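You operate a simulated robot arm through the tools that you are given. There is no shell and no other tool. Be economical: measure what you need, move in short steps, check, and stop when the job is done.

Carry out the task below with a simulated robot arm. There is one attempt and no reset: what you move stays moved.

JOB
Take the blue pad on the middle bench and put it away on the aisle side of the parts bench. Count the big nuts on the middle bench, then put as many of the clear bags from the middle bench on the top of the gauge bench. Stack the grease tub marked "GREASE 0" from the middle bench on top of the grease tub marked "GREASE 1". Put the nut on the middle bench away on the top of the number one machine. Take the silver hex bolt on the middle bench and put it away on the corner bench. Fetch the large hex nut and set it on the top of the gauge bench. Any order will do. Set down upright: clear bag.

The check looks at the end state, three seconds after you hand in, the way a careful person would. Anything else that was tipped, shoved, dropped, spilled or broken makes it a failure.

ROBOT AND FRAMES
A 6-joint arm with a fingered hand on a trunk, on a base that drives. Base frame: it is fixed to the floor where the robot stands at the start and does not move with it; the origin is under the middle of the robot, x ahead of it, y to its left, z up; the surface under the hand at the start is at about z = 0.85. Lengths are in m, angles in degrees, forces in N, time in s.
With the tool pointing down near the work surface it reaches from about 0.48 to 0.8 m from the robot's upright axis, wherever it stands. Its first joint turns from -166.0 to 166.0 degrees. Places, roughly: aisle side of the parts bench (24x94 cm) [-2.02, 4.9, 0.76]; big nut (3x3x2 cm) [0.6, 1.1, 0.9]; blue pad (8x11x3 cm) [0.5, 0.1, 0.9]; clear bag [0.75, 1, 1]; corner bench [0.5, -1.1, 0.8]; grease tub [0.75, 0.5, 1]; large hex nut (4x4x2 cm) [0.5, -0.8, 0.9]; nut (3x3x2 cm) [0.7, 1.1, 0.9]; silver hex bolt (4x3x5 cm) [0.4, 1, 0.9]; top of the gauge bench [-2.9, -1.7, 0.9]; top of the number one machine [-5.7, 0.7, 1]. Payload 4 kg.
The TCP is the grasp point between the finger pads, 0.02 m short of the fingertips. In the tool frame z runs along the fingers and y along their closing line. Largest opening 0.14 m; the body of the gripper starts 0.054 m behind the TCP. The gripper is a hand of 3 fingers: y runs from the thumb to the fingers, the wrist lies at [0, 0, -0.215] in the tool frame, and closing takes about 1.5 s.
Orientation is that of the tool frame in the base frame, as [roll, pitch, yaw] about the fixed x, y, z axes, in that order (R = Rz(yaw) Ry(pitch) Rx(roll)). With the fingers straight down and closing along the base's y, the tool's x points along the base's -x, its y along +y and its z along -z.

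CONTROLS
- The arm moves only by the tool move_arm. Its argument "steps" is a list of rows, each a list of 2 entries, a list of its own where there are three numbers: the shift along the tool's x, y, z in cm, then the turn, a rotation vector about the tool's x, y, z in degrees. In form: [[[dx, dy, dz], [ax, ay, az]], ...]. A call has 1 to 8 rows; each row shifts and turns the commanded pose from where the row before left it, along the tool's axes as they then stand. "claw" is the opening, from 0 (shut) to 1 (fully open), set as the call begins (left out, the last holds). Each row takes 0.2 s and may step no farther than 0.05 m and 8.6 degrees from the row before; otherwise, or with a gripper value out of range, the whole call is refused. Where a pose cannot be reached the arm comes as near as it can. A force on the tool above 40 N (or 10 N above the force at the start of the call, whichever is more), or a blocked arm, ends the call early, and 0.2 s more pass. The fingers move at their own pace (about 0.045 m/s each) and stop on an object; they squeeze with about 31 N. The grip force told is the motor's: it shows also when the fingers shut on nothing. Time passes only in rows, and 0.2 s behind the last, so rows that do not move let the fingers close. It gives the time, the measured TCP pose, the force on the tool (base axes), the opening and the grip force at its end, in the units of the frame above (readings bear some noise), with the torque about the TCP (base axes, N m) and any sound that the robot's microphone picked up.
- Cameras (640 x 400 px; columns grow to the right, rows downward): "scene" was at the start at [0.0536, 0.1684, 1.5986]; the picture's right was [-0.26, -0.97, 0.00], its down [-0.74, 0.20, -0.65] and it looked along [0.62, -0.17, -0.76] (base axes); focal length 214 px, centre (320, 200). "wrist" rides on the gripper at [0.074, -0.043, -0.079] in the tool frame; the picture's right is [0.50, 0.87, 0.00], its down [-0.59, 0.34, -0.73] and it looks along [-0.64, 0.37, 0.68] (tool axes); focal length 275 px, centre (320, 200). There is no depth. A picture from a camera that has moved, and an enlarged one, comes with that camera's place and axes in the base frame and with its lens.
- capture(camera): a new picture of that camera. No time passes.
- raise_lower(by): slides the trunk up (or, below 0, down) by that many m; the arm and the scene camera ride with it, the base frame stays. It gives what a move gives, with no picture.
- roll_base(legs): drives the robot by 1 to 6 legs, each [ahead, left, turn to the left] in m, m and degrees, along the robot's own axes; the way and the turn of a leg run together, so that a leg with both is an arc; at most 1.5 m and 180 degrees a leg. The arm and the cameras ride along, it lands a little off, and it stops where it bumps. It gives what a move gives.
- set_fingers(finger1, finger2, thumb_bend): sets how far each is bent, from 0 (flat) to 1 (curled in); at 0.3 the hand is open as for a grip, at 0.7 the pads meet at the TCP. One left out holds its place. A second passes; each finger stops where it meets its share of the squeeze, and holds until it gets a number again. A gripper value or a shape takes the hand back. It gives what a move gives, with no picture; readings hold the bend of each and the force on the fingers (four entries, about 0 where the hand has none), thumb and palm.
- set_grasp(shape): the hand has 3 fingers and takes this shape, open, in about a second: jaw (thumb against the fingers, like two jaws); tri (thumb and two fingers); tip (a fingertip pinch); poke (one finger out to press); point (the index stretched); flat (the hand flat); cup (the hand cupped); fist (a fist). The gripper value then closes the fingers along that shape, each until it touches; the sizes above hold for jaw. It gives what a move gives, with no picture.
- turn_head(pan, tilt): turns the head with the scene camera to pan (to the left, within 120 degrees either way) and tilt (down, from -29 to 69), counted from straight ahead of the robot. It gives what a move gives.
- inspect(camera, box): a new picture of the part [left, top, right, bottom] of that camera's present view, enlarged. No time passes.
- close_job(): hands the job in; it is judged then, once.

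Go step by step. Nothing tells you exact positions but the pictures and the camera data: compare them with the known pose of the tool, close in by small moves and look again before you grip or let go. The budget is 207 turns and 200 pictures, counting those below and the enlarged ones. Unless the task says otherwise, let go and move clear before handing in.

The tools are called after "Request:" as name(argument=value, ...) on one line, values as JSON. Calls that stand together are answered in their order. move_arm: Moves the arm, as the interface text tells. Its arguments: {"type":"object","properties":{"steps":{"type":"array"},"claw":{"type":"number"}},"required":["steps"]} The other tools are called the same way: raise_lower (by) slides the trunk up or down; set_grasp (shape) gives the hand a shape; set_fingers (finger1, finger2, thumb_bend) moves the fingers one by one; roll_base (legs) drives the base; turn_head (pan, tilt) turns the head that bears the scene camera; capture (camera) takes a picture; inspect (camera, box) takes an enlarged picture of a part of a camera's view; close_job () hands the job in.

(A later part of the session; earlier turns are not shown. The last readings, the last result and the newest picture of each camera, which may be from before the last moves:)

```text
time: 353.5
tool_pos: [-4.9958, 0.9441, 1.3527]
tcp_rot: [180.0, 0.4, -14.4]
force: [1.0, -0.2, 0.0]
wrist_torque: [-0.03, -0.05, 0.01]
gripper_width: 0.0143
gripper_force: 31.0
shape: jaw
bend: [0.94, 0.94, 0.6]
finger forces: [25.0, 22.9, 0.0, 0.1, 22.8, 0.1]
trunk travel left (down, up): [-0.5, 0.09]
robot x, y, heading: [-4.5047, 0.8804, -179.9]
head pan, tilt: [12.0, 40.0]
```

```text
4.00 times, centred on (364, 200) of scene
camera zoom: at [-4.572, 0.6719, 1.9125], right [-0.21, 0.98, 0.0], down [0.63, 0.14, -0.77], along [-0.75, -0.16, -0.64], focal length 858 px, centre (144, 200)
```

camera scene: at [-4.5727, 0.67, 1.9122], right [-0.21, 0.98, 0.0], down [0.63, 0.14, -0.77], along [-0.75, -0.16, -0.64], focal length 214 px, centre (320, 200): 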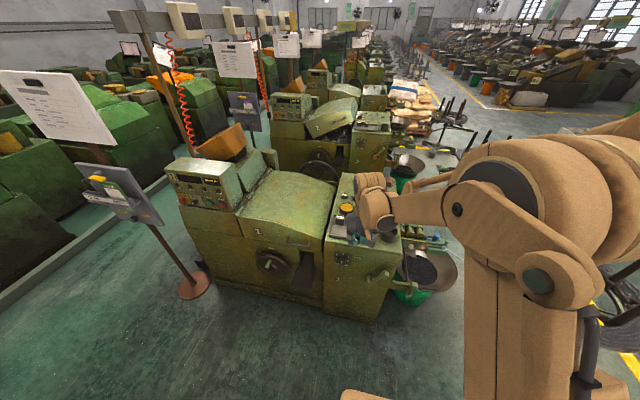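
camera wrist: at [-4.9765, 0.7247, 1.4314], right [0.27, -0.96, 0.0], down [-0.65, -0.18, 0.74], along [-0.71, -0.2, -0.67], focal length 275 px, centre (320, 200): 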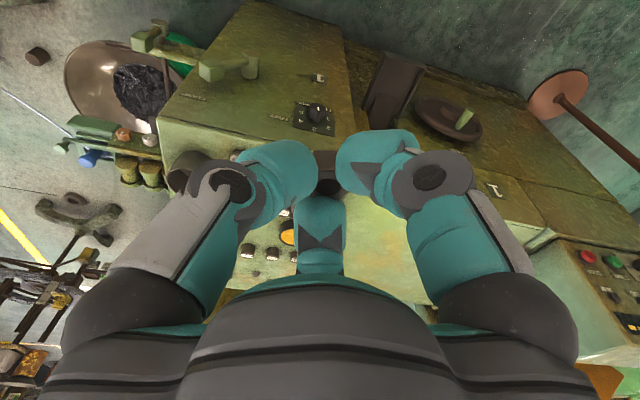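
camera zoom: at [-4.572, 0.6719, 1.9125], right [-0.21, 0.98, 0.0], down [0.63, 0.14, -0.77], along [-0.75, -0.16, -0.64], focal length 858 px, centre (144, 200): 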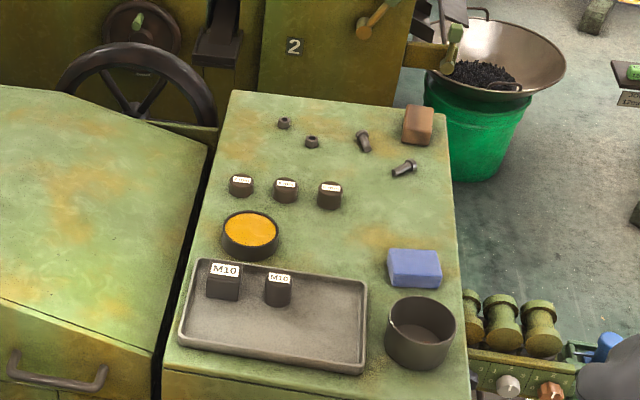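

There's a free spot at about (-5.58, 0.765) between tray, small boxes, blue box and can. Advance and position above it.

Request:
roll_base(legs=[[0.44, 0, 0]])

Request:
move_arm(steps=[[[-1.9, 4.2, 0], [0, 0, 0]], [[-1.9, 4.2, 0], [0, 0, 0]], [[-1.9, 4.2, 0], [0, 0, 0]], [[-1.9, 4.2, 0], [0, 0, 0]], [[-1.9, 4.1, 0], [0, 0, 0]]])

Request:
turn_head(pan=8, tilt=50)

Request:
capture(camera="wrist")

Request:
capture(camera="scene")

```text
time: 356.2
tool_pos: [-5.4398, 0.9427, 1.3532]
tcp_rot: [-179.9, 0.4, -14.6]
force: [0.0, -1.3, -1.0]
wrist_torque: [-0.02, -0.03, -0.02]
gripper_width: 0.0144
gripper_force: 31.2
shape: jaw
bend: [0.94, 0.94, 0.6]
finger forces: [25.0, 22.9, 0.1, 0.0, 22.8, 0.0]
trunk travel left (down, up): [-0.5, 0.09]
robot x, y, heading: [-4.9513, 0.8762, -179.9]
head pan, tilt: [12.0, 40.0]
```

```text
time: 357.4
tool_pos: [-5.5844, 0.7642, 1.3543]
tcp_rot: [-179.9, 0.3, -14.7]
force: [-0.9, -0.6, 0.8]
wrist_torque: [0.02, 0.0, 0.03]
gripper_width: 0.0146
gripper_force: 31.0
shape: jaw
bend: [0.94, 0.94, 0.6]
finger forces: [24.9, 21.9, 0.1, 0.1, 22.6, 0.0]
trunk travel left (down, up): [-0.5, 0.09]
robot x, y, heading: [-4.9492, 0.8777, -180.0]
head pan, tilt: [12.0, 40.0]
```

```text
time: 358.1
tool_pos: [-5.5823, 0.7648, 1.355]
tcp_rot: [-179.9, 0.4, -14.6]
force: [0.1, 0.3, 0.2]
wrist_torque: [0.02, 0.01, 0.02]
gripper_width: 0.0141
gripper_force: 30.9
shape: jaw
bend: [0.94, 0.94, 0.6]
finger forces: [24.9, 22.0, 0.1, 0.0, 22.7, 0.0]
trunk travel left (down, up): [-0.5, 0.09]
robot x, y, heading: [-4.9515, 0.8817, -180.1]
head pan, tilt: [8.0, 50.0]
```

```text
76 pictures are left
camera wrist: at [-5.4996, 0.7876, 1.4332], right [0.27, -0.96, 0.0], down [-0.65, -0.18, 0.74], along [-0.71, -0.19, -0.67], focal length 275 px, centre (320, 200)
```

wrist: 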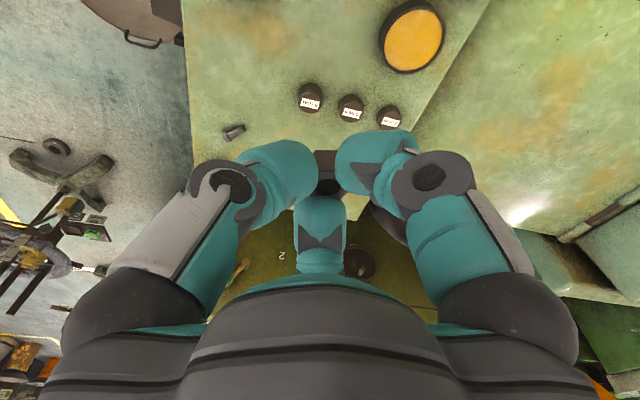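

```text
75 pictures are left
camera scene: at [-5.0086, 0.6765, 1.8982], right [-0.14, 0.99, 0.0], down [0.76, 0.11, -0.64], along [-0.64, -0.09, -0.77], focal length 214 px, centre (320, 200)
```

scene: 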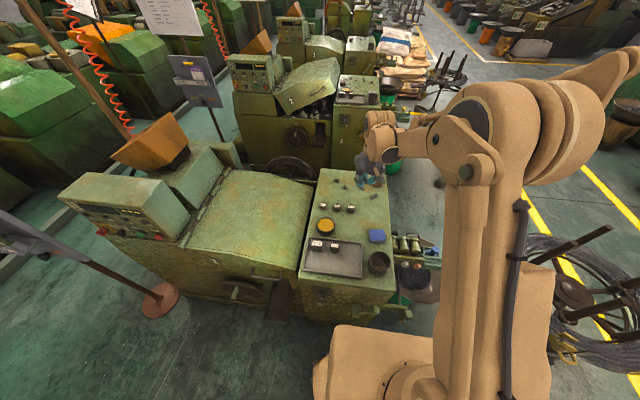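

Request:
raise_lower(by=-0.2)

Request:
capture(camera="wrist")

Request:
inspect(camera="scene", box=[270, 170, 430, 270])

```text
time: 360.3
tool_pos: [-5.584, 0.7652, 1.1544]
tcp_rot: [-179.9, 0.4, -14.6]
force: [0.8, -0.5, -0.6]
wrist_torque: [-0.01, -0.01, 0.02]
gripper_width: 0.0144
gripper_force: 31.4
shape: jaw
bend: [0.94, 0.94, 0.6]
finger forces: [24.9, 21.9, 0.0, 0.1, 22.7, 0.0]
trunk travel left (down, up): [-0.3, 0.29]
robot x, y, heading: [-4.9509, 0.882, -179.9]
head pan, tilt: [8.0, 50.0]
```

```text
74 pictures are left
camera wrist: at [-5.5, 0.7871, 1.2332], right [0.27, -0.96, 0.0], down [-0.65, -0.18, 0.74], along [-0.71, -0.19, -0.67], focal length 275 px, centre (320, 200)
```

wrist: 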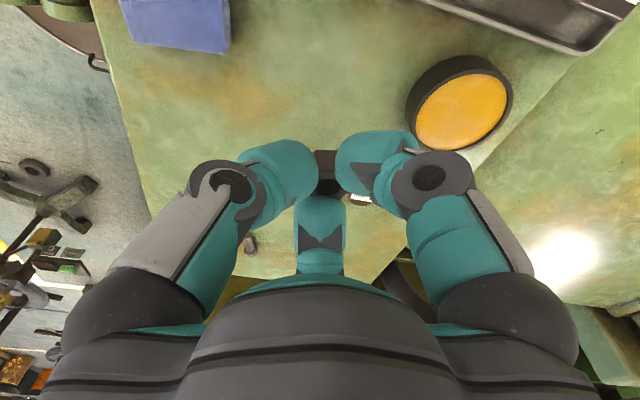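

```text
4.00 times, centred on (350, 220) of scene
camera zoom: at [-5.0089, 0.6761, 1.6982], right [-0.14, 0.99, 0.0], down [0.76, 0.11, -0.64], along [-0.64, -0.09, -0.77], focal length 858 px, centre (200, 120)
```

zoom: 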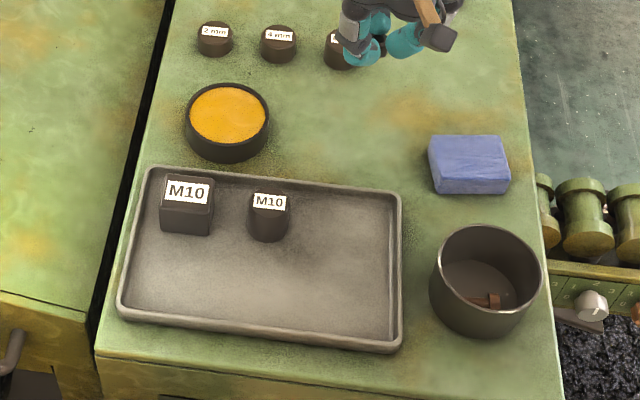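

The point below the hand is clear. Descend.

Request:
move_arm(steps=[[[0, 0, 4], [0, 0, 0]], [[0, 0, 4], [0, 0, 0]], [[0, 0, 1.5], [0, 0, 0]]])

Request:
inspect(camera="scene", box=[270, 170, 430, 270])

Request:
inspect(camera="wrist", box=[160, 80, 480, 280])

```text
time: 361.1
tool_pos: [-5.5823, 0.7653, 1.0601]
tcp_rot: [-180.0, 0.4, -14.6]
force: [0.9, 0.2, 0.7]
wrist_torque: [0.0, -0.01, -0.02]
gripper_width: 0.0142
gripper_force: 31.5
shape: jaw
bend: [0.94, 0.94, 0.6]
finger forces: [25.0, 21.0, 0.0, 0.1, 22.4, 0.0]
trunk travel left (down, up): [-0.3, 0.29]
robot x, y, heading: [-4.9511, 0.8774, -179.9]
head pan, tilt: [8.0, 50.0]
```

```text
4.00 times, centred on (350, 220) of scene
camera zoom: at [-5.0093, 0.676, 1.6981], right [-0.14, 0.99, 0.0], down [0.76, 0.11, -0.64], along [-0.64, -0.09, -0.77], focal length 858 px, centre (200, 120)
```

zoom: 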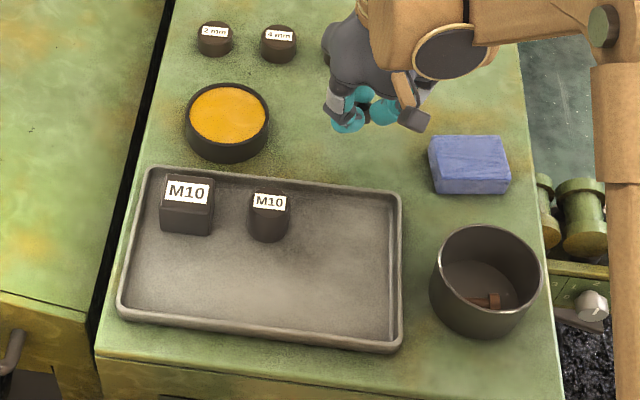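

```text
2.00 times, centred on (320, 180) of wrist
camera zoom: at [-5.5008, 0.787, 1.1373], right [0.27, -0.96, 0.0], down [-0.65, -0.18, 0.74], along [-0.71, -0.19, -0.67], focal length 551 px, centre (320, 240)
```

zoom: 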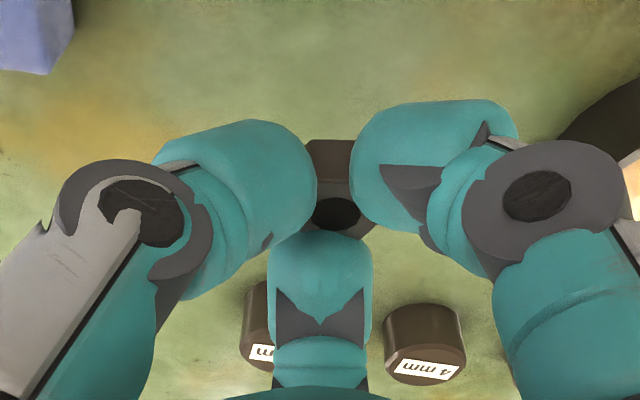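

Request:
move_arm(steps=[[[1.7, 0, 0.5], [0, 0, 0]], [[0, 0, 0.8], [0, 0, 0]], [[0, 0, 0.5], [0, 0, 0]], [[0, 0, 0.4], [0, 0, 0]], [[0, 0, 0.4], [0, 0, 0]], [[0, 0, 0.4], [0, 0, 0]], [[0, 0, 0.4], [0, 0, 0]], [[0, 0, 0.4], [0, 0, 0]]])

Request:
inspect(camera="scene", box=[310, 160, 438, 240])

```text
time: 362.9
tool_pos: [-5.5681, 0.7605, 1.0213]
tcp_rot: [-179.9, 0.4, -14.6]
force: [0.0, -0.7, -1.2]
wrist_torque: [-0.01, -0.01, -0.04]
gripper_width: 0.0144
gripper_force: 31.2
shape: jaw
bend: [0.94, 0.94, 0.6]
finger forces: [25.0, 20.7, 0.0, 0.0, 22.4, 0.0]
trunk travel left (down, up): [-0.3, 0.29]
robot x, y, heading: [-4.9502, 0.8809, -179.9]
head pan, tilt: [8.0, 50.0]
```

```text
5.00 times, centred on (374, 200) of scene
camera zoom: at [-5.0091, 0.6761, 1.6981], right [-0.14, 0.99, 0.0], down [0.76, 0.11, -0.64], along [-0.64, -0.09, -0.77], focal length 1072 px, centre (50, 200)
```

zoom: 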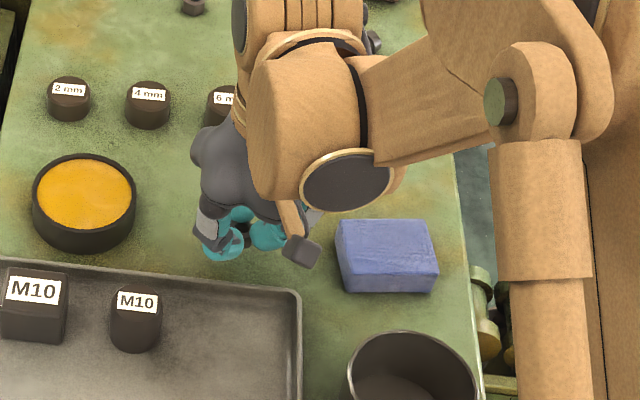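

Request:
move_arm(steps=[[[0, 0, 0.4], [0, 0, 0]], [[0, 0, 0.4], [0, 0, 0]], [[0, 0, 0.4], [0, 0, 0]], [[0, 0, 0.4], [0, 0, 0]], [[0, 0, 0.4], [0, 0, 0]], [[0, 0, 0.4], [0, 0, 0]]])

Request:
inspect(camera="wrist", box=[160, 80, 480, 280])

```text
time: 364.3
tool_pos: [-5.566, 0.7591, 0.9995]
tcp_rot: [180.0, 0.5, -14.6]
force: [-6.9, -5.9, 36.6]
wrist_torque: [-0.01, 0.51, 0.07]
gripper_width: 0.0139
gripper_force: 30.6
shape: jaw
bend: [0.94, 0.94, 0.62]
finger forces: [19.1, 49.4, 0.1, 0.0, 32.5, 0.0]
trunk travel left (down, up): [-0.3, 0.29]
robot x, y, heading: [-4.9553, 0.8817, -180.2]
head pan, tilt: [8.0, 50.0]
```

```text
2.00 times, centred on (320, 180) of wrist
camera zoom: at [-5.4833, 0.7825, 1.0781], right [0.27, -0.96, 0.0], down [-0.65, -0.18, 0.74], along [-0.71, -0.19, -0.67], focal length 551 px, centre (320, 240)
```

zoom: 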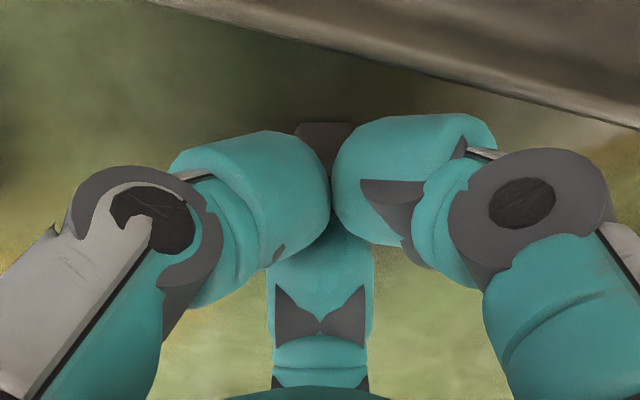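

Contact reached. Release slightly and rise.

Request:
move_arm(steps=[[[0, 0, -0.2], [0, 0, 0]], [[0, 0, 0], [0, 0, 0]], [[0, 0, 0], [0, 0, 0]], [[0, 0, 0], [0, 0, 0]]], claw=0.35)

Request:
inspect(camera="wrist", box=[160, 80, 480, 280])

Request:
move_arm(steps=[[[0, 0, -2], [0, 0, 0]], [[0, 0, -3], [0, 0, 0]], [[0, 0, -4], [0, 0, 0]], [[0, 0, -5], [0, 0, 0]]])

Request:
capture(camera="wrist")

Request:
inspect(camera="scene", box=[280, 170, 440, 270])

```text
time: 365.3
tool_pos: [-5.5686, 0.7602, 0.999]
tcp_rot: [-179.9, 0.4, -14.6]
force: [-3.0, 0.4, 1.7]
wrist_torque: [-0.02, -0.02, -0.06]
gripper_width: 0.0481
gripper_force: 0.1
shape: jaw
bend: [0.43, 0.41, 0.4]
finger forces: [3.8, 0.0, 0.0, 0.0, 0.0, 0.1]
trunk travel left (down, up): [-0.3, 0.29]
robot x, y, heading: [-4.9522, 0.88, -179.9]
head pan, tilt: [8.0, 50.0]
```

```text
2.00 times, centred on (320, 180) of wrist
camera zoom: at [-5.485, 0.7832, 1.0779], right [0.27, -0.96, 0.0], down [-0.65, -0.18, 0.74], along [-0.71, -0.19, -0.67], focal length 551 px, centre (320, 240)
```

zoom: 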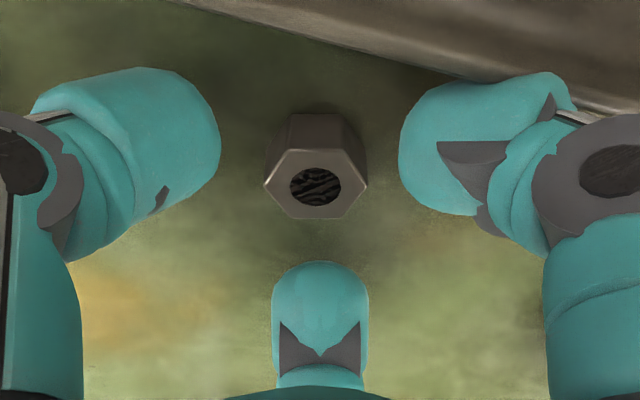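

```text
time: 366.3
tool_pos: [-5.5664, 0.7616, 1.1408]
tcp_rot: [-179.9, 0.5, -14.6]
force: [-0.4, 0.8, 0.7]
wrist_torque: [0.01, 0.02, 0.0]
gripper_width: 0.0491
gripper_force: 0.1
shape: jaw
bend: [0.41, 0.41, 0.4]
finger forces: [0.0, 0.0, 0.1, 0.0, 0.0, 0.1]
trunk travel left (down, up): [-0.3, 0.29]
robot x, y, heading: [-4.9522, 0.8796, -180.2]
head pan, tilt: [8.0, 50.0]
```

```text
67 pictures are left
camera wrist: at [-5.4827, 0.7835, 1.2186], right [0.27, -0.96, 0.0], down [-0.65, -0.18, 0.74], along [-0.71, -0.19, -0.67], focal length 275 px, centre (320, 200)
```

wrist: 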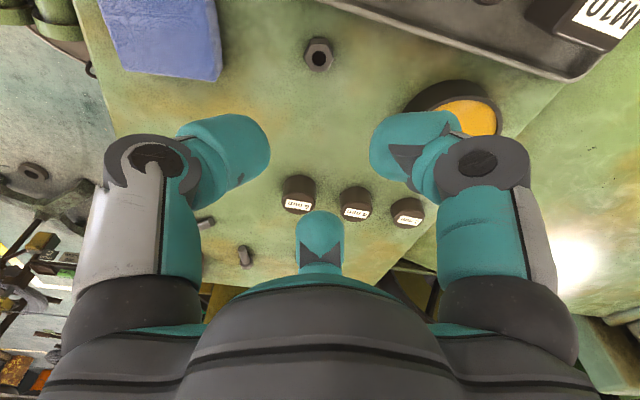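

```text
4.00 times, centred on (360, 220) of scene
camera zoom: at [-5.0075, 0.6764, 1.6982], right [-0.14, 0.99, 0.0], down [0.76, 0.11, -0.64], along [-0.64, -0.09, -0.77], focal length 858 px, centre (160, 120)
```

zoom: 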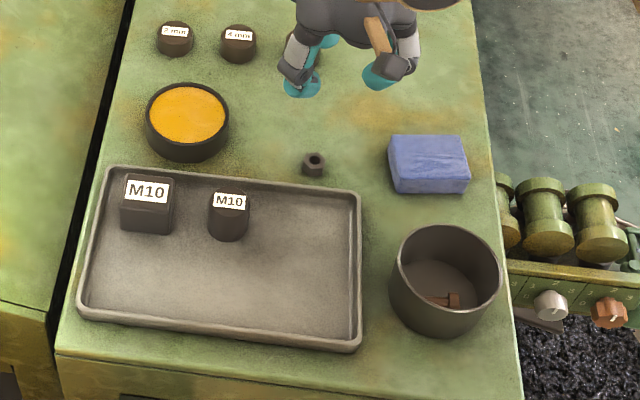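

Nut placed. Now return to the middle bench for the blue pad, retracing the safe path.

Request:
raise_lower(by=0.2)

Request:
roll_base(legs=[[-0.45, 0, 0], [0, 0.53, 0], [0, 0, -90], [0, 0, -90], [0, -1.0, 0]])

Request:
roll_base(legs=[[1.4, 0, 0], [1.4, 0, 0], [1.35, 0, 0]])

```text
time: 368.4
tool_pos: [-5.5677, 0.7615, 1.3389]
tcp_rot: [-179.8, 0.3, -14.7]
force: [0.4, 0.2, -0.4]
wrist_torque: [0.0, -0.01, 0.02]
gripper_width: 0.0487
gripper_force: 0.1
shape: jaw
bend: [0.41, 0.41, 0.4]
finger forces: [0.1, 0.0, 0.1, 0.0, 0.1, 0.0]
trunk travel left (down, up): [-0.5, 0.09]
robot x, y, heading: [-4.9536, 0.8762, -180.1]
head pan, tilt: [8.0, 50.0]
```

```text
time: 386.2
tool_pos: [-3.8795, -0.5223, 1.3398]
tcp_rot: [179.9, 0.5, 165.6]
force: [-0.5, -0.1, -0.9]
wrist_torque: [0.01, -0.05, 0.0]
gripper_width: 0.0489
gripper_force: 0.0
shape: jaw
bend: [0.41, 0.41, 0.4]
finger forces: [0.0, 0.0, 0.0, 0.0, 0.1, 0.0]
trunk travel left (down, up): [-0.5, 0.09]
robot x, y, heading: [-4.4964, -0.6429, 0.4]
head pan, tilt: [8.0, 50.0]
```

```text
time: 406.1
tool_pos: [0.2807, -0.5784, 1.3403]
tcp_rot: [-179.9, 0.4, 163.8]
force: [-0.3, 0.1, -0.1]
wrist_torque: [0.01, -0.04, 0.02]
gripper_width: 0.0489
gripper_force: 0.2
shape: jaw
bend: [0.41, 0.41, 0.4]
finger forces: [0.1, 0.1, 0.1, 0.1, 0.0, 0.1]
trunk travel left (down, up): [-0.5, 0.09]
robot x, y, heading: [-0.3371, -0.674, -1.4]
head pan, tilt: [8.0, 50.0]
```

Request:
roll_base(legs=[[0, 0.72, 1.4], [0.24, 0, 0]])

Request:
raise_lower(by=-0.2)

Request:
turn_head(pan=-5, tilt=55)

Request:
capture(camera="scene")

Request:
capture(camera="wrist")

```text
time: 411.5
tool_pos: [0.526, 0.1689, 1.3391]
tcp_rot: [-179.9, 0.4, 165.6]
force: [1.1, -0.4, -0.1]
wrist_torque: [0.03, 0.0, -0.03]
gripper_width: 0.0488
gripper_force: 0.0
shape: jaw
bend: [0.41, 0.41, 0.4]
finger forces: [0.1, 0.1, 0.0, 0.0, 0.1, 0.0]
trunk travel left (down, up): [-0.5, 0.09]
robot x, y, heading: [-0.0871, 0.048, 0.3]
head pan, tilt: [8.0, 50.0]
```

```text
time: 413.7
tool_pos: [0.5258, 0.1695, 1.1393]
tcp_rot: [-179.9, 0.3, 165.6]
force: [0.0, 0.6, 0.1]
wrist_torque: [0.02, 0.03, -0.02]
gripper_width: 0.0487
gripper_force: 0.1
shape: jaw
bend: [0.41, 0.41, 0.4]
finger forces: [0.0, 0.0, 0.0, 0.0, 0.1, 0.0]
trunk travel left (down, up): [-0.3, 0.29]
robot x, y, heading: [-0.0924, 0.049, 0.2]
head pan, tilt: [8.0, 50.0]
```

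```text
time: 414.4
tool_pos: [0.5256, 0.1693, 1.1401]
tcp_rot: [-179.9, 0.4, 165.7]
force: [0.4, 0.7, 0.4]
wrist_torque: [-0.01, 0.0, 0.01]
gripper_width: 0.049
gripper_force: 0.0
shape: jaw
bend: [0.41, 0.41, 0.4]
finger forces: [0.1, 0.1, 0.1, 0.1, 0.0, 0.0]
trunk travel left (down, up): [-0.3, 0.29]
robot x, y, heading: [-0.0877, 0.0475, 0.4]
head pan, tilt: [-5.0, 55.0]
```

```text
65 pictures are left
camera scene: at [-0.0399, 0.2315, 1.6916], right [-0.08, -1.0, 0.0], down [-0.82, 0.07, -0.57], along [0.57, -0.05, -0.82], focal length 214 px, centre (320, 200)
```

scene: 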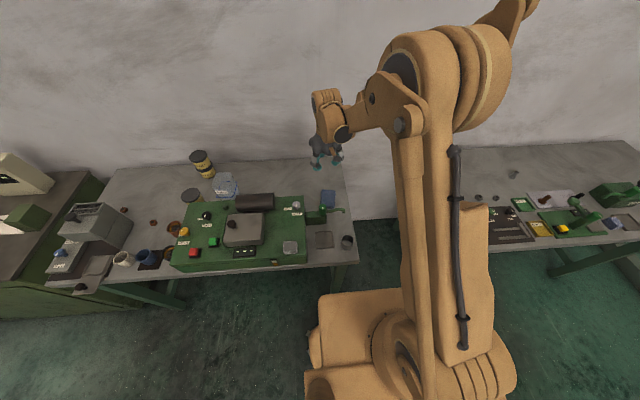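

```text
64 pictures are left
camera wrist: at [0.4428, 0.1463, 1.2177], right [-0.27, 0.96, 0.0], down [0.65, 0.19, 0.74], along [0.71, 0.2, -0.67], focal length 275 px, centre (320, 200)
```

wrist: 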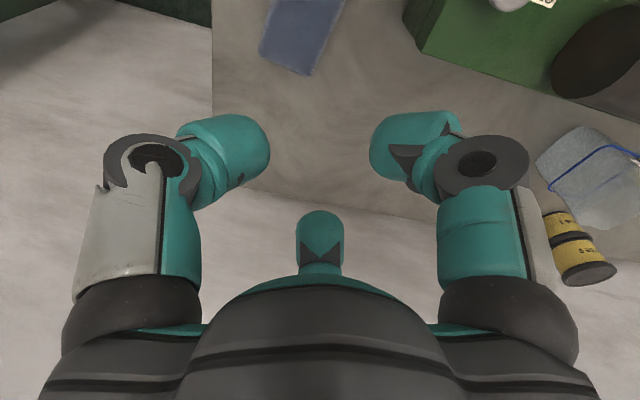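

Request:
inspect(camera="scene", box=[280, 170, 376, 250])

Request:
move_arm(steps=[[[3, 0, 0], [0, 0, -7.3]], [[3, 0, 0], [0, 0, -7.2]], [[0, 0, 0], [0, 0, 0]]], claw=1)

Request:
capture(camera="wrist")

```text
5.00 times, centred on (328, 210) of scene
camera zoom: at [-0.0399, 0.2315, 1.6916], right [-0.08, -1.0, 0.0], down [-0.82, 0.07, -0.57], along [0.57, -0.05, -0.82], focal length 1072 px, centre (280, 150)
```

zoom: 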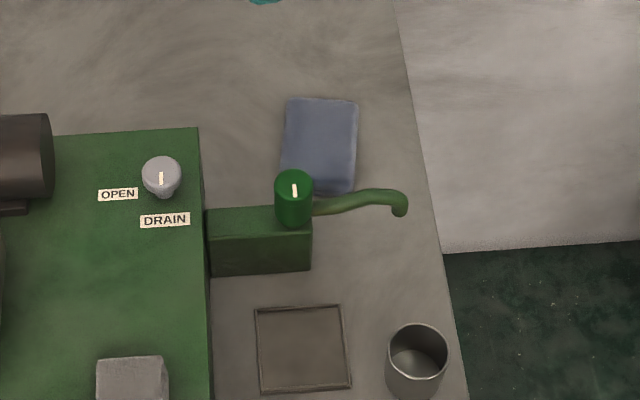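

```text
time: 415.2
tool_pos: [0.4668, 0.1809, 1.1393]
tcp_rot: [-179.8, 0.3, -179.7]
force: [-0.7, 0.6, 0.7]
wrist_torque: [0.03, 0.0, -0.01]
gripper_width: 0.1192
gripper_force: 0.1
shape: jaw
bend: [0.24, 0.24, 0.22]
finger forces: [0.0, 0.0, 0.0, 0.1, 0.0, 0.0]
trunk travel left (down, up): [-0.3, 0.29]
robot x, y, heading: [-0.0869, 0.0468, 0.2]
head pan, tilt: [-5.0, 55.0]
```

```text
62 pictures are left
camera wrist: at [0.3924, 0.1374, 1.2176], right [-0.5, 0.86, -0.01], down [0.58, 0.34, 0.74], along [0.64, 0.37, -0.68], focal length 275 px, centre (320, 200)
```

wrist: 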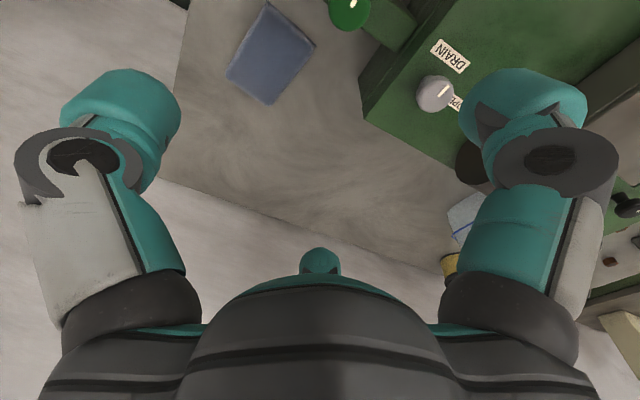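

The blue pad's center is about (0.53, 0.145), long axis roughly along x, with the valve just in front. I'll put the thumb on the far side and fingers at the long sides, so I yaw by -80°.

Request:
move_arm(steps=[[[0, 0, 0], [0, 0, -8]], [[0, 0, 0], [0, 0, -8]], [[0, 0, 0], [0, 0, -8]], [[0, 0, 0], [0, 0, -8]], [[0, 0, 0], [0, 0, -8]], [[0, 0, 0], [0, 0, -8]], [[0, 0, 0], [0, 0, -8]], [[0, 0, 0], [0, 0, -8]]])

Request:
move_arm(steps=[[[0, 0, 0], [0, 0, -8]], [[0, 0, 0], [0, 0, -8]], [[1, -3.9, 0], [0, 0, 0]], [[1, -3.9, 0], [0, 0, 0]]])

Request:
capture(camera="wrist")

```text
time: 417.0
tool_pos: [0.4664, 0.1811, 1.1412]
tcp_rot: [-179.7, 0.1, -115.6]
force: [0.3, 0.3, 0.3]
wrist_torque: [0.03, -0.03, 0.03]
gripper_width: 0.14
gripper_force: 0.0
shape: jaw
bend: [0.3, 0.3, 0.3]
finger forces: [0.1, 0.1, 0.1, 0.1, 0.0, 0.0]
trunk travel left (down, up): [-0.3, 0.29]
robot x, y, heading: [-0.092, 0.0473, 0.2]
head pan, tilt: [-5.0, 55.0]
```

```text
time: 418.0
tool_pos: [0.5412, 0.1479, 1.1386]
tcp_rot: [-179.6, -0.1, -99.8]
force: [0.0, 0.2, 0.2]
wrist_torque: [0.02, 0.02, 0.0]
gripper_width: 0.14
gripper_force: 0.1
shape: jaw
bend: [0.3, 0.3, 0.3]
finger forces: [0.1, 0.0, 0.0, 0.1, 0.0, 0.0]
trunk travel left (down, up): [-0.3, 0.29]
robot x, y, heading: [-0.0907, 0.0481, -0.1]
head pan, tilt: [-5.0, 55.0]
```

```text
61 pictures are left
camera wrist: at [0.57, 0.0669, 1.2174], right [-0.94, -0.35, 0.0], down [-0.24, 0.64, 0.73], along [-0.25, 0.69, -0.68], focal length 275 px, centre (320, 200)
```

wrist: 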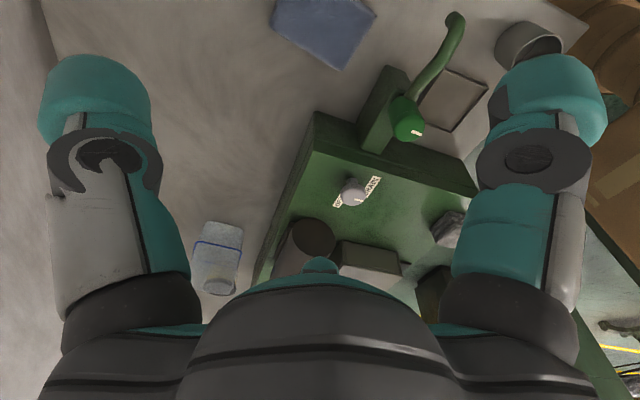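

Pad center ≈ (0.535, 0.146), about 9.5×6.6 cm. Descend partway and check clearance to the valve.

Request:
move_arm(steps=[[[0.3, -0.2, 4], [0, 0, 0]], [[0, 0, 5], [0, 0, 0]], [[0, 0, 5], [0, 0, 0]], [[0, 0, 3], [0, 0, 0]]])

Request:
capture(camera="wrist")

Request:
inspect(camera="scene", box=[280, 150, 376, 230])

```text
time: 419.0
tool_pos: [0.5425, 0.1427, 0.9689]
tcp_rot: [-179.7, -0.1, -99.9]
force: [0.2, -1.0, -0.1]
wrist_torque: [-0.02, 0.01, -0.01]
gripper_width: 0.1402
gripper_force: 0.1
shape: jaw
bend: [0.3, 0.3, 0.3]
finger forces: [0.0, 0.1, 0.0, 0.0, 0.0, 0.0]
trunk travel left (down, up): [-0.3, 0.29]
robot x, y, heading: [-0.0918, 0.0464, 0.3]
head pan, tilt: [-5.0, 55.0]
```

```text
60 pictures are left
camera wrist: at [0.5724, 0.0629, 1.0478], right [-0.94, -0.34, 0.0], down [-0.24, 0.64, 0.73], along [-0.25, 0.69, -0.68], focal length 275 px, centre (320, 200)
```

wrist: 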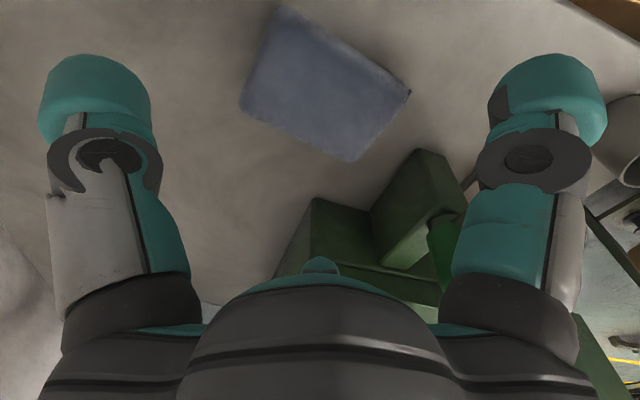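

```text
5.00 times, centred on (328, 190) of scene
camera zoom: at [-0.0395, 0.2316, 1.6915], right [-0.08, -1.0, 0.0], down [-0.82, 0.07, -0.57], along [0.57, -0.05, -0.82], focal length 1072 px, centre (280, 250)
```

zoom: 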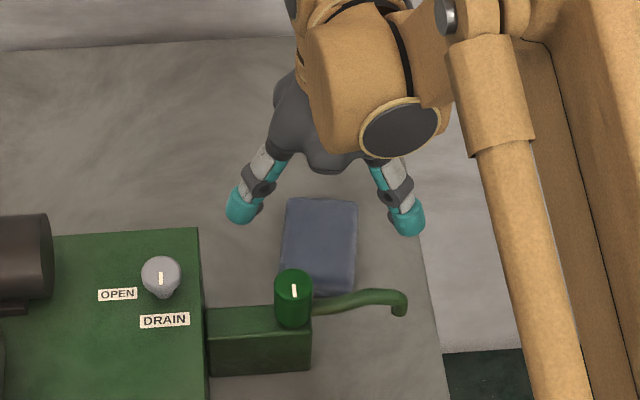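

Aligned. Descend and close.

Request:
move_arm(steps=[[[0, -0.4, 4], [0, 0, 0]], [[0, 0, 3], [0, 0, 0]], [[0, 0, 1.5], [0, 0, 0]], [[0, 0, 0.9], [0, 0, 0]]])

Request:
capture(camera="wrist")

Request:
inspect(camera="scene", box=[280, 150, 376, 230])

```text
time: 420.0
tool_pos: [0.5472, 0.1414, 0.8743]
tcp_rot: [-179.6, -0.1, -99.9]
force: [-0.8, 0.1, 0.1]
wrist_torque: [-0.01, 0.02, -0.01]
gripper_width: 0.1397
gripper_force: 0.1
shape: jaw
bend: [0.3, 0.3, 0.3]
finger forces: [0.0, 0.0, 0.0, 0.0, 0.1, 0.1]
trunk travel left (down, up): [-0.3, 0.29]
robot x, y, heading: [-0.0868, 0.0484, 0.4]
head pan, tilt: [-5.0, 55.0]
```

```text
58 pictures are left
camera wrist: at [0.5767, 0.0623, 0.9544], right [-0.94, -0.34, -0.01], down [-0.24, 0.64, 0.73], along [-0.25, 0.69, -0.68], focal length 275 px, centre (320, 200)
```

wrist: 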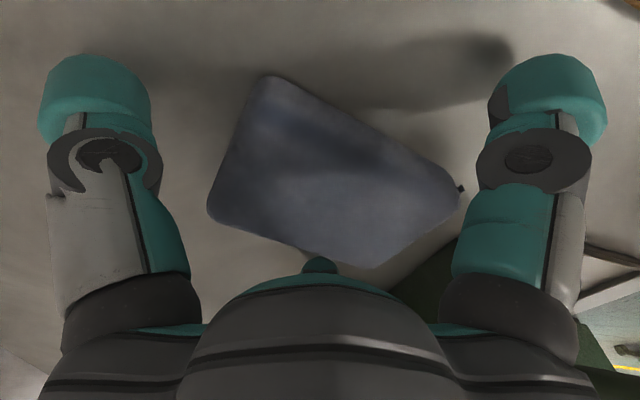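

```text
5.00 times, centred on (328, 190) of scene
camera zoom: at [-0.0399, 0.2314, 1.6916], right [-0.08, -1.0, 0.0], down [-0.82, 0.07, -0.57], along [0.57, -0.05, -0.82], focal length 1072 px, centre (280, 250)
```

zoom: 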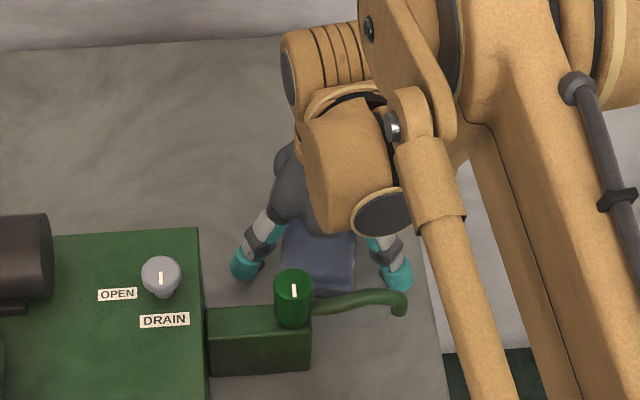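

Request:
move_arm(steps=[[[0, 0, 0.4], [0, 0, 0]], [[0, 0, 0], [0, 0, 0]], [[0, 0, 0], [0, 0, 0]], [[0, 0, 0], [0, 0, 0]], [[0, 0, 0], [0, 0, 0]], [[0, 0, 0], [0, 0, 0]], [[0, 0, 0], [0, 0, 0]]], claw=0)

Request:
capture(camera="wrist")

Request:
inspect(camera="scene", box=[280, 150, 376, 230])

```text
time: 421.6
tool_pos: [0.5458, 0.1434, 0.8705]
tcp_rot: [-179.5, -0.1, -99.8]
force: [0.2, 2.0, 3.9]
wrist_torque: [0.33, 0.08, -0.02]
gripper_width: 0.0621
gripper_force: 31.0
shape: jaw
bend: [0.4, 0.26, 0.41]
finger forces: [26.1, 25.7, 0.1, 0.0, 26.6, 0.0]
trunk travel left (down, up): [-0.3, 0.29]
robot x, y, heading: [-0.0902, 0.0492, 0.2]
head pan, tilt: [-5.0, 55.0]
```

```text
56 pictures are left
camera wrist: at [0.5762, 0.0625, 0.9507], right [-0.94, -0.34, -0.01], down [-0.24, 0.64, 0.73], along [-0.25, 0.69, -0.68], focal length 275 px, centre (320, 200)
```

wrist: 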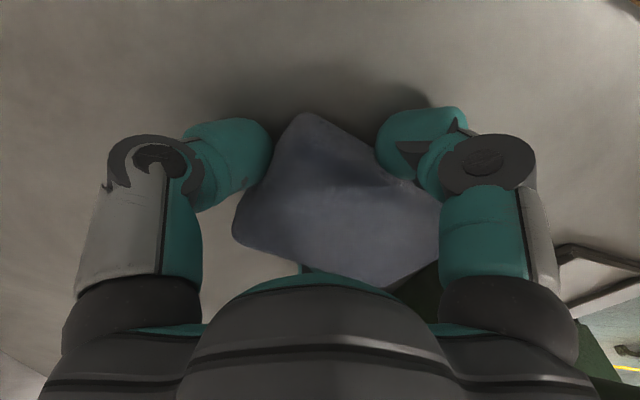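

```text
5.00 times, centred on (328, 190) of scene
camera zoom: at [-0.0404, 0.2316, 1.6916], right [-0.08, -1.0, 0.0], down [-0.82, 0.07, -0.57], along [0.57, -0.05, -0.82], focal length 1072 px, centre (280, 250)
```

zoom: 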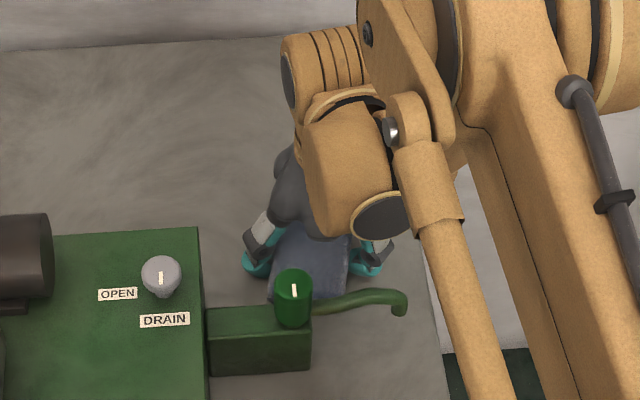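

Pad is held by all three digits (rotated a bit). Lift slowly and check.

Request:
move_arm(steps=[[[0, 0, -1], [0, 0, 0]], [[0, 0, -1], [0, 0, 0]], [[0, 0, -2], [0, 0, 0]], [[0, 0, -3], [0, 0, 0]], [[0, 0, -4], [0, 0, 0]], [[0, 0, -4], [0, 0, 0]], [[0, 0, -4], [0, 0, 0]]])

Request:
capture(camera="wrist")

Request:
inspect(camera="scene", box=[280, 130, 376, 210])

```text
time: 423.2
tool_pos: [0.5464, 0.1441, 1.062]
tcp_rot: [-179.6, -0.1, -99.8]
force: [0.3, -0.3, 0.1]
wrist_torque: [-0.01, -0.01, -0.04]
gripper_width: 0.0624
gripper_force: 30.7
shape: jaw
bend: [0.4, 0.27, 0.41]
finger forces: [27.2, 23.0, 0.1, 0.1, 26.6, 0.0]
trunk travel left (down, up): [-0.3, 0.29]
robot x, y, heading: [-0.0937, 0.0484, 0.4]
head pan, tilt: [-5.0, 55.0]
```

```text
54 pictures are left
camera wrist: at [0.5752, 0.0636, 1.142], right [-0.94, -0.34, -0.01], down [-0.24, 0.64, 0.73], along [-0.25, 0.69, -0.68], focal length 275 px, centre (320, 200)
```

wrist: 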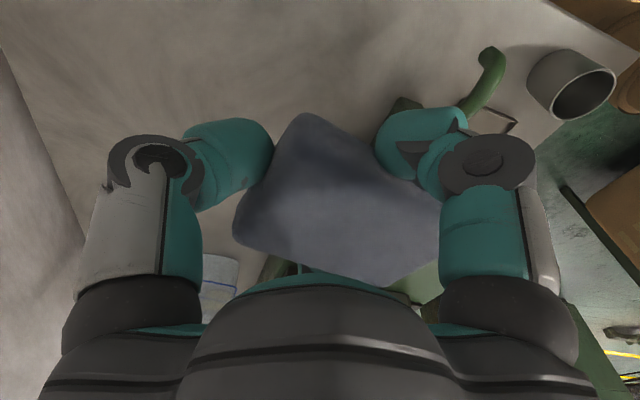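

```text
5.00 times, centred on (328, 170) of scene
camera zoom: at [-0.041, 0.2313, 1.6916], right [-0.08, -1.0, 0.0], down [-0.82, 0.07, -0.57], along [0.57, -0.05, -0.82], focal length 1072 px, centre (280, 350)
```

zoom: 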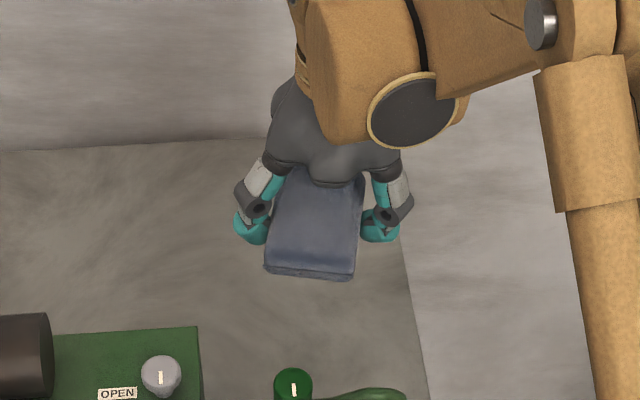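

Pad lifted level. Now drive to the parts bench: back up, face +y, go up the lane.

Request:
raise_lower(by=0.25)

Request:
roll_base(legs=[[-0.27, 0, 0], [0, 0, 90], [1.2, 0, 0]])

Request:
turn_head(pan=10, tilt=25)

Request:
capture(camera="scene")

```text
time: 425.8
tool_pos: [0.5468, 0.1444, 1.3124]
tcp_rot: [-179.6, -0.1, -99.8]
force: [0.1, 0.5, -1.0]
wrist_torque: [0.03, -0.03, 0.04]
gripper_width: 0.0622
gripper_force: 30.6
shape: jaw
bend: [0.4, 0.27, 0.41]
finger forces: [27.2, 23.2, 0.0, 0.1, 26.7, 0.0]
trunk travel left (down, up): [-0.55, 0.04]
robot x, y, heading: [-0.09, 0.05, 0.3]
head pan, tilt: [-5.0, 55.0]
```

```text
time: 437.2
tool_pos: [-0.4616, 1.8864, 1.3117]
tcp_rot: [-179.5, -0.1, -9.8]
force: [-0.4, -0.1, -1.1]
wrist_torque: [0.03, -0.02, -0.02]
gripper_width: 0.062
gripper_force: 30.6
shape: jaw
bend: [0.4, 0.27, 0.41]
finger forces: [26.7, 23.0, 0.1, 0.0, 26.5, 0.0]
trunk travel left (down, up): [-0.55, 0.04]
robot x, y, heading: [-0.3656, 1.2474, 90.4]
head pan, tilt: [-5.0, 55.0]
```

```text
time: 438.1
tool_pos: [-0.4618, 1.8855, 1.3118]
tcp_rot: [-179.5, -0.2, -9.7]
force: [0.5, -0.1, -1.9]
wrist_torque: [0.03, -0.03, -0.01]
gripper_width: 0.062
gripper_force: 31.2
shape: jaw
bend: [0.4, 0.27, 0.41]
finger forces: [26.7, 23.1, 0.0, 0.1, 26.5, 0.0]
trunk travel left (down, up): [-0.55, 0.04]
robot x, y, heading: [-0.3641, 1.2491, 90.6]
head pan, tilt: [10.0, 25.0]
```

```text
52 pictures are left
camera scene: at [-0.5736, 1.3175, 1.9855], right [0.98, 0.18, 0.0], down [0.08, -0.42, -0.91], along [-0.16, 0.89, -0.42], focal length 214 px, centre (320, 200)
```

scene: 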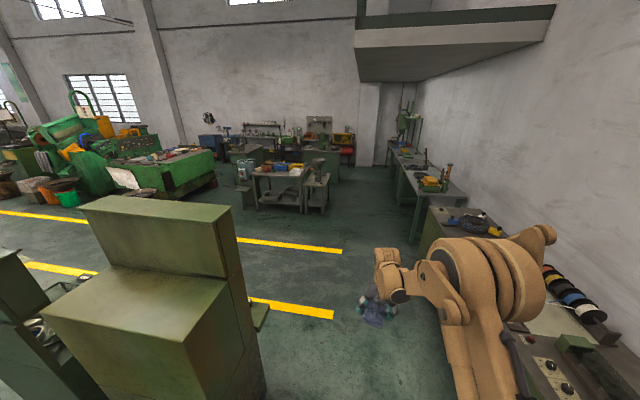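

Request:
roll_base(legs=[[1.5, 0, 0], [0.5, 1.3, 0]])

Request:
turn_head(pan=15, tilt=35)

Request:
capture(camera="scene")

Request:
inspect(camera="scene", box=[220, 140, 400, 250])

```text
time: 452.2
tool_pos: [-1.7794, 3.8849, 1.3122]
tcp_rot: [-179.6, 0.0, -9.5]
force: [-0.2, 0.7, -0.7]
wrist_torque: [0.03, -0.03, 0.01]
gripper_width: 0.0622
gripper_force: 31.3
shape: jaw
bend: [0.4, 0.27, 0.41]
finger forces: [26.7, 23.1, 0.0, 0.0, 26.5, 0.1]
trunk travel left (down, up): [-0.55, 0.04]
robot x, y, heading: [-1.6821, 3.2468, 90.7]
head pan, tilt: [10.0, 25.0]
```

```text
time: 452.9
tool_pos: [-1.78, 3.8844, 1.311]
tcp_rot: [-179.6, -0.3, -9.5]
force: [0.6, 0.0, 0.1]
wrist_torque: [0.0, -0.02, -0.01]
gripper_width: 0.062
gripper_force: 31.4
shape: jaw
bend: [0.4, 0.27, 0.41]
finger forces: [26.6, 23.1, 0.0, 0.1, 26.5, 0.1]
trunk travel left (down, up): [-0.55, 0.04]
robot x, y, heading: [-1.6789, 3.2473, 90.7]
head pan, tilt: [15.0, 35.0]
```

```text
51 pictures are left
camera scene: at [-1.8953, 3.3102, 1.9698], right [0.96, 0.27, 0.0], down [0.15, -0.55, -0.82], along [-0.22, 0.79, -0.57], focal length 214 px, centre (320, 200)
```

scene: 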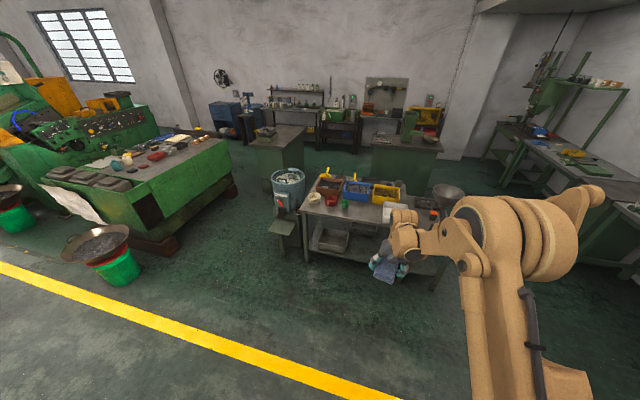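

```text
3.56 times, centred on (310, 195) of scene
camera zoom: at [-1.8953, 3.3102, 1.9698], right [0.96, 0.27, 0.0], down [0.15, -0.55, -0.82], along [-0.22, 0.79, -0.57], focal length 763 px, centre (356, 218)
```

zoom: 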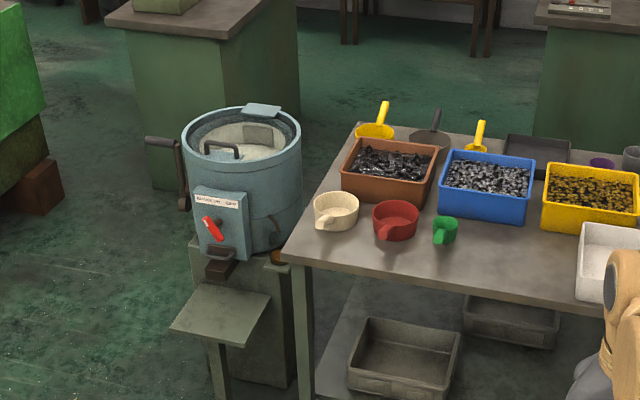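

The parts bench front edge is at y≈4.78; a clear spot in the strip is around (-1.92, 4.88), between the green cup and the white tray. I approach.

Request:
roll_base(legs=[[0.98, 0.127, -0.7]])

Request:
turn_head(pan=5, tilt=48)

Request:
capture(camera="scene")

Request:
inspect(camera="scene", box=[230, 150, 422, 270])

```text
time: 458.1
tool_pos: [-1.9008, 4.8727, 1.3114]
tcp_rot: [-179.6, -0.2, -10.3]
force: [0.5, 0.0, -1.0]
wrist_torque: [0.01, 0.0, 0.03]
gripper_width: 0.0619
gripper_force: 31.0
shape: jaw
bend: [0.4, 0.27, 0.41]
finger forces: [26.7, 23.1, 0.0, 0.0, 26.6, 0.0]
trunk travel left (down, up): [-0.55, 0.04]
robot x, y, heading: [-1.8119, 4.2345, 89.9]
head pan, tilt: [15.0, 35.0]
```

```text
time: 458.8
tool_pos: [-1.9011, 4.8734, 1.3121]
tcp_rot: [-179.6, -0.2, -10.3]
force: [0.0, 0.0, -0.9]
wrist_torque: [0.04, 0.01, 0.01]
gripper_width: 0.0622
gripper_force: 31.3
shape: jaw
bend: [0.4, 0.27, 0.41]
finger forces: [26.7, 23.1, 0.1, 0.0, 26.5, 0.0]
trunk travel left (down, up): [-0.55, 0.04]
robot x, y, heading: [-1.8104, 4.2387, 89.9]
head pan, tilt: [5.0, 48.0]
```

```text
49 pictures are left
camera scene: at [-2.0094, 4.2935, 1.9508], right [1.0, 0.08, 0.0], down [0.06, -0.74, -0.67], along [-0.06, 0.67, -0.74], focal length 214 px, centre (320, 200)
```

scene: 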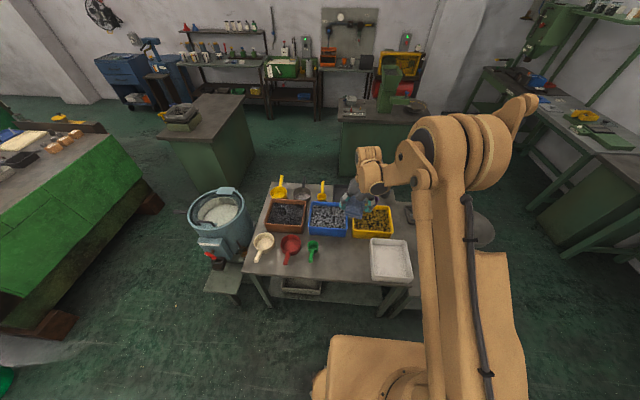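

```text
3.33 times, centred on (326, 210) of scene
camera zoom: at [-2.0094, 4.2935, 1.9508], right [1.0, 0.08, 0.0], down [0.06, -0.74, -0.67], along [-0.06, 0.67, -0.74], focal length 715 px, centre (300, 167)
```

zoom: 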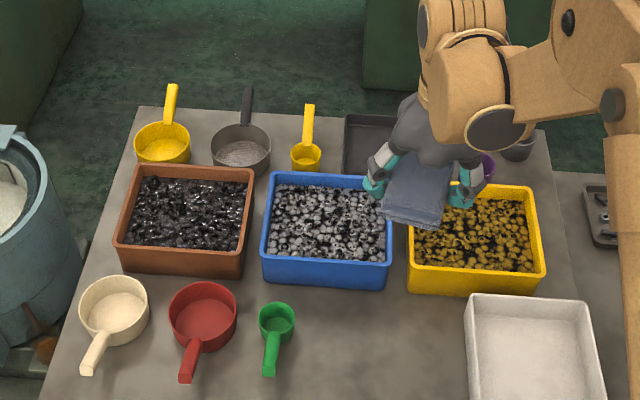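

Request:
move_arm(steps=[[[-1.2, -4.5, 0], [0, 0, 0]]])

Request:
raise_lower(by=-0.38)

Request:
capture(camera="wrist")

Request:
capture(camera="scene")

```text
time: 459.2
tool_pos: [-1.9043, 4.9232, 1.3114]
tcp_rot: [-179.7, -0.1, -10.3]
force: [0.0, 0.6, -1.1]
wrist_torque: [-0.05, 0.0, -0.01]
gripper_width: 0.0622
gripper_force: 30.6
shape: jaw
bend: [0.4, 0.27, 0.41]
finger forces: [26.7, 23.1, 0.1, 0.0, 26.5, 0.0]
trunk travel left (down, up): [-0.55, 0.04]
robot x, y, heading: [-1.809, 4.2374, 89.7]
head pan, tilt: [5.0, 48.0]
```

```text
time: 462.9
tool_pos: [-1.9039, 4.919, 0.9319]
tcp_rot: [-179.6, -0.1, -10.3]
force: [-0.4, 0.8, -0.8]
wrist_torque: [-0.01, 0.0, 0.02]
gripper_width: 0.0621
gripper_force: 31.4
shape: jaw
bend: [0.4, 0.27, 0.41]
finger forces: [26.6, 23.2, 0.0, 0.1, 26.4, 0.1]
trunk travel left (down, up): [-0.17, 0.42]
robot x, y, heading: [-1.8115, 4.2299, 89.8]
head pan, tilt: [5.0, 48.0]
```

```text
47 pictures are left
camera wrist: at [-1.8239, 4.9476, 1.0117], right [0.34, -0.94, -0.01], down [-0.64, -0.23, 0.73], along [-0.69, -0.24, -0.68], focal length 275 px, centre (320, 200)
```

wrist: 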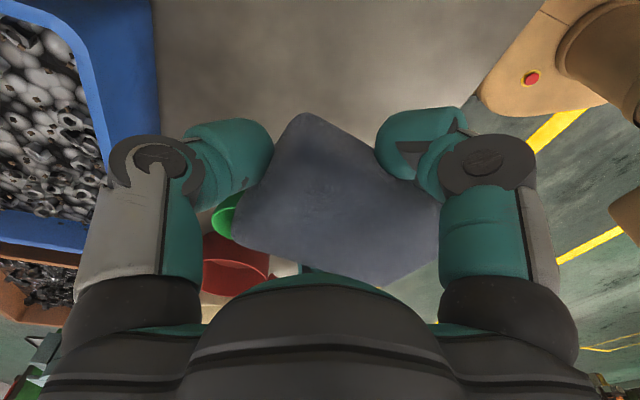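

```text
46 pictures are left
camera scene: at [-2.0093, 4.2933, 1.5709], right [1.0, 0.08, 0.0], down [0.06, -0.74, -0.67], along [-0.06, 0.67, -0.74], focal length 214 px, centre (320, 200)
```

scene: 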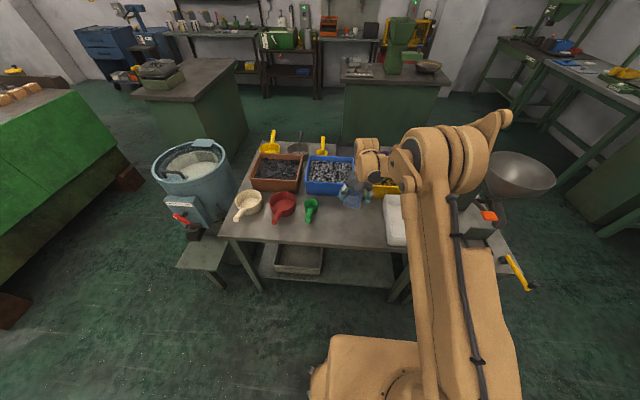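

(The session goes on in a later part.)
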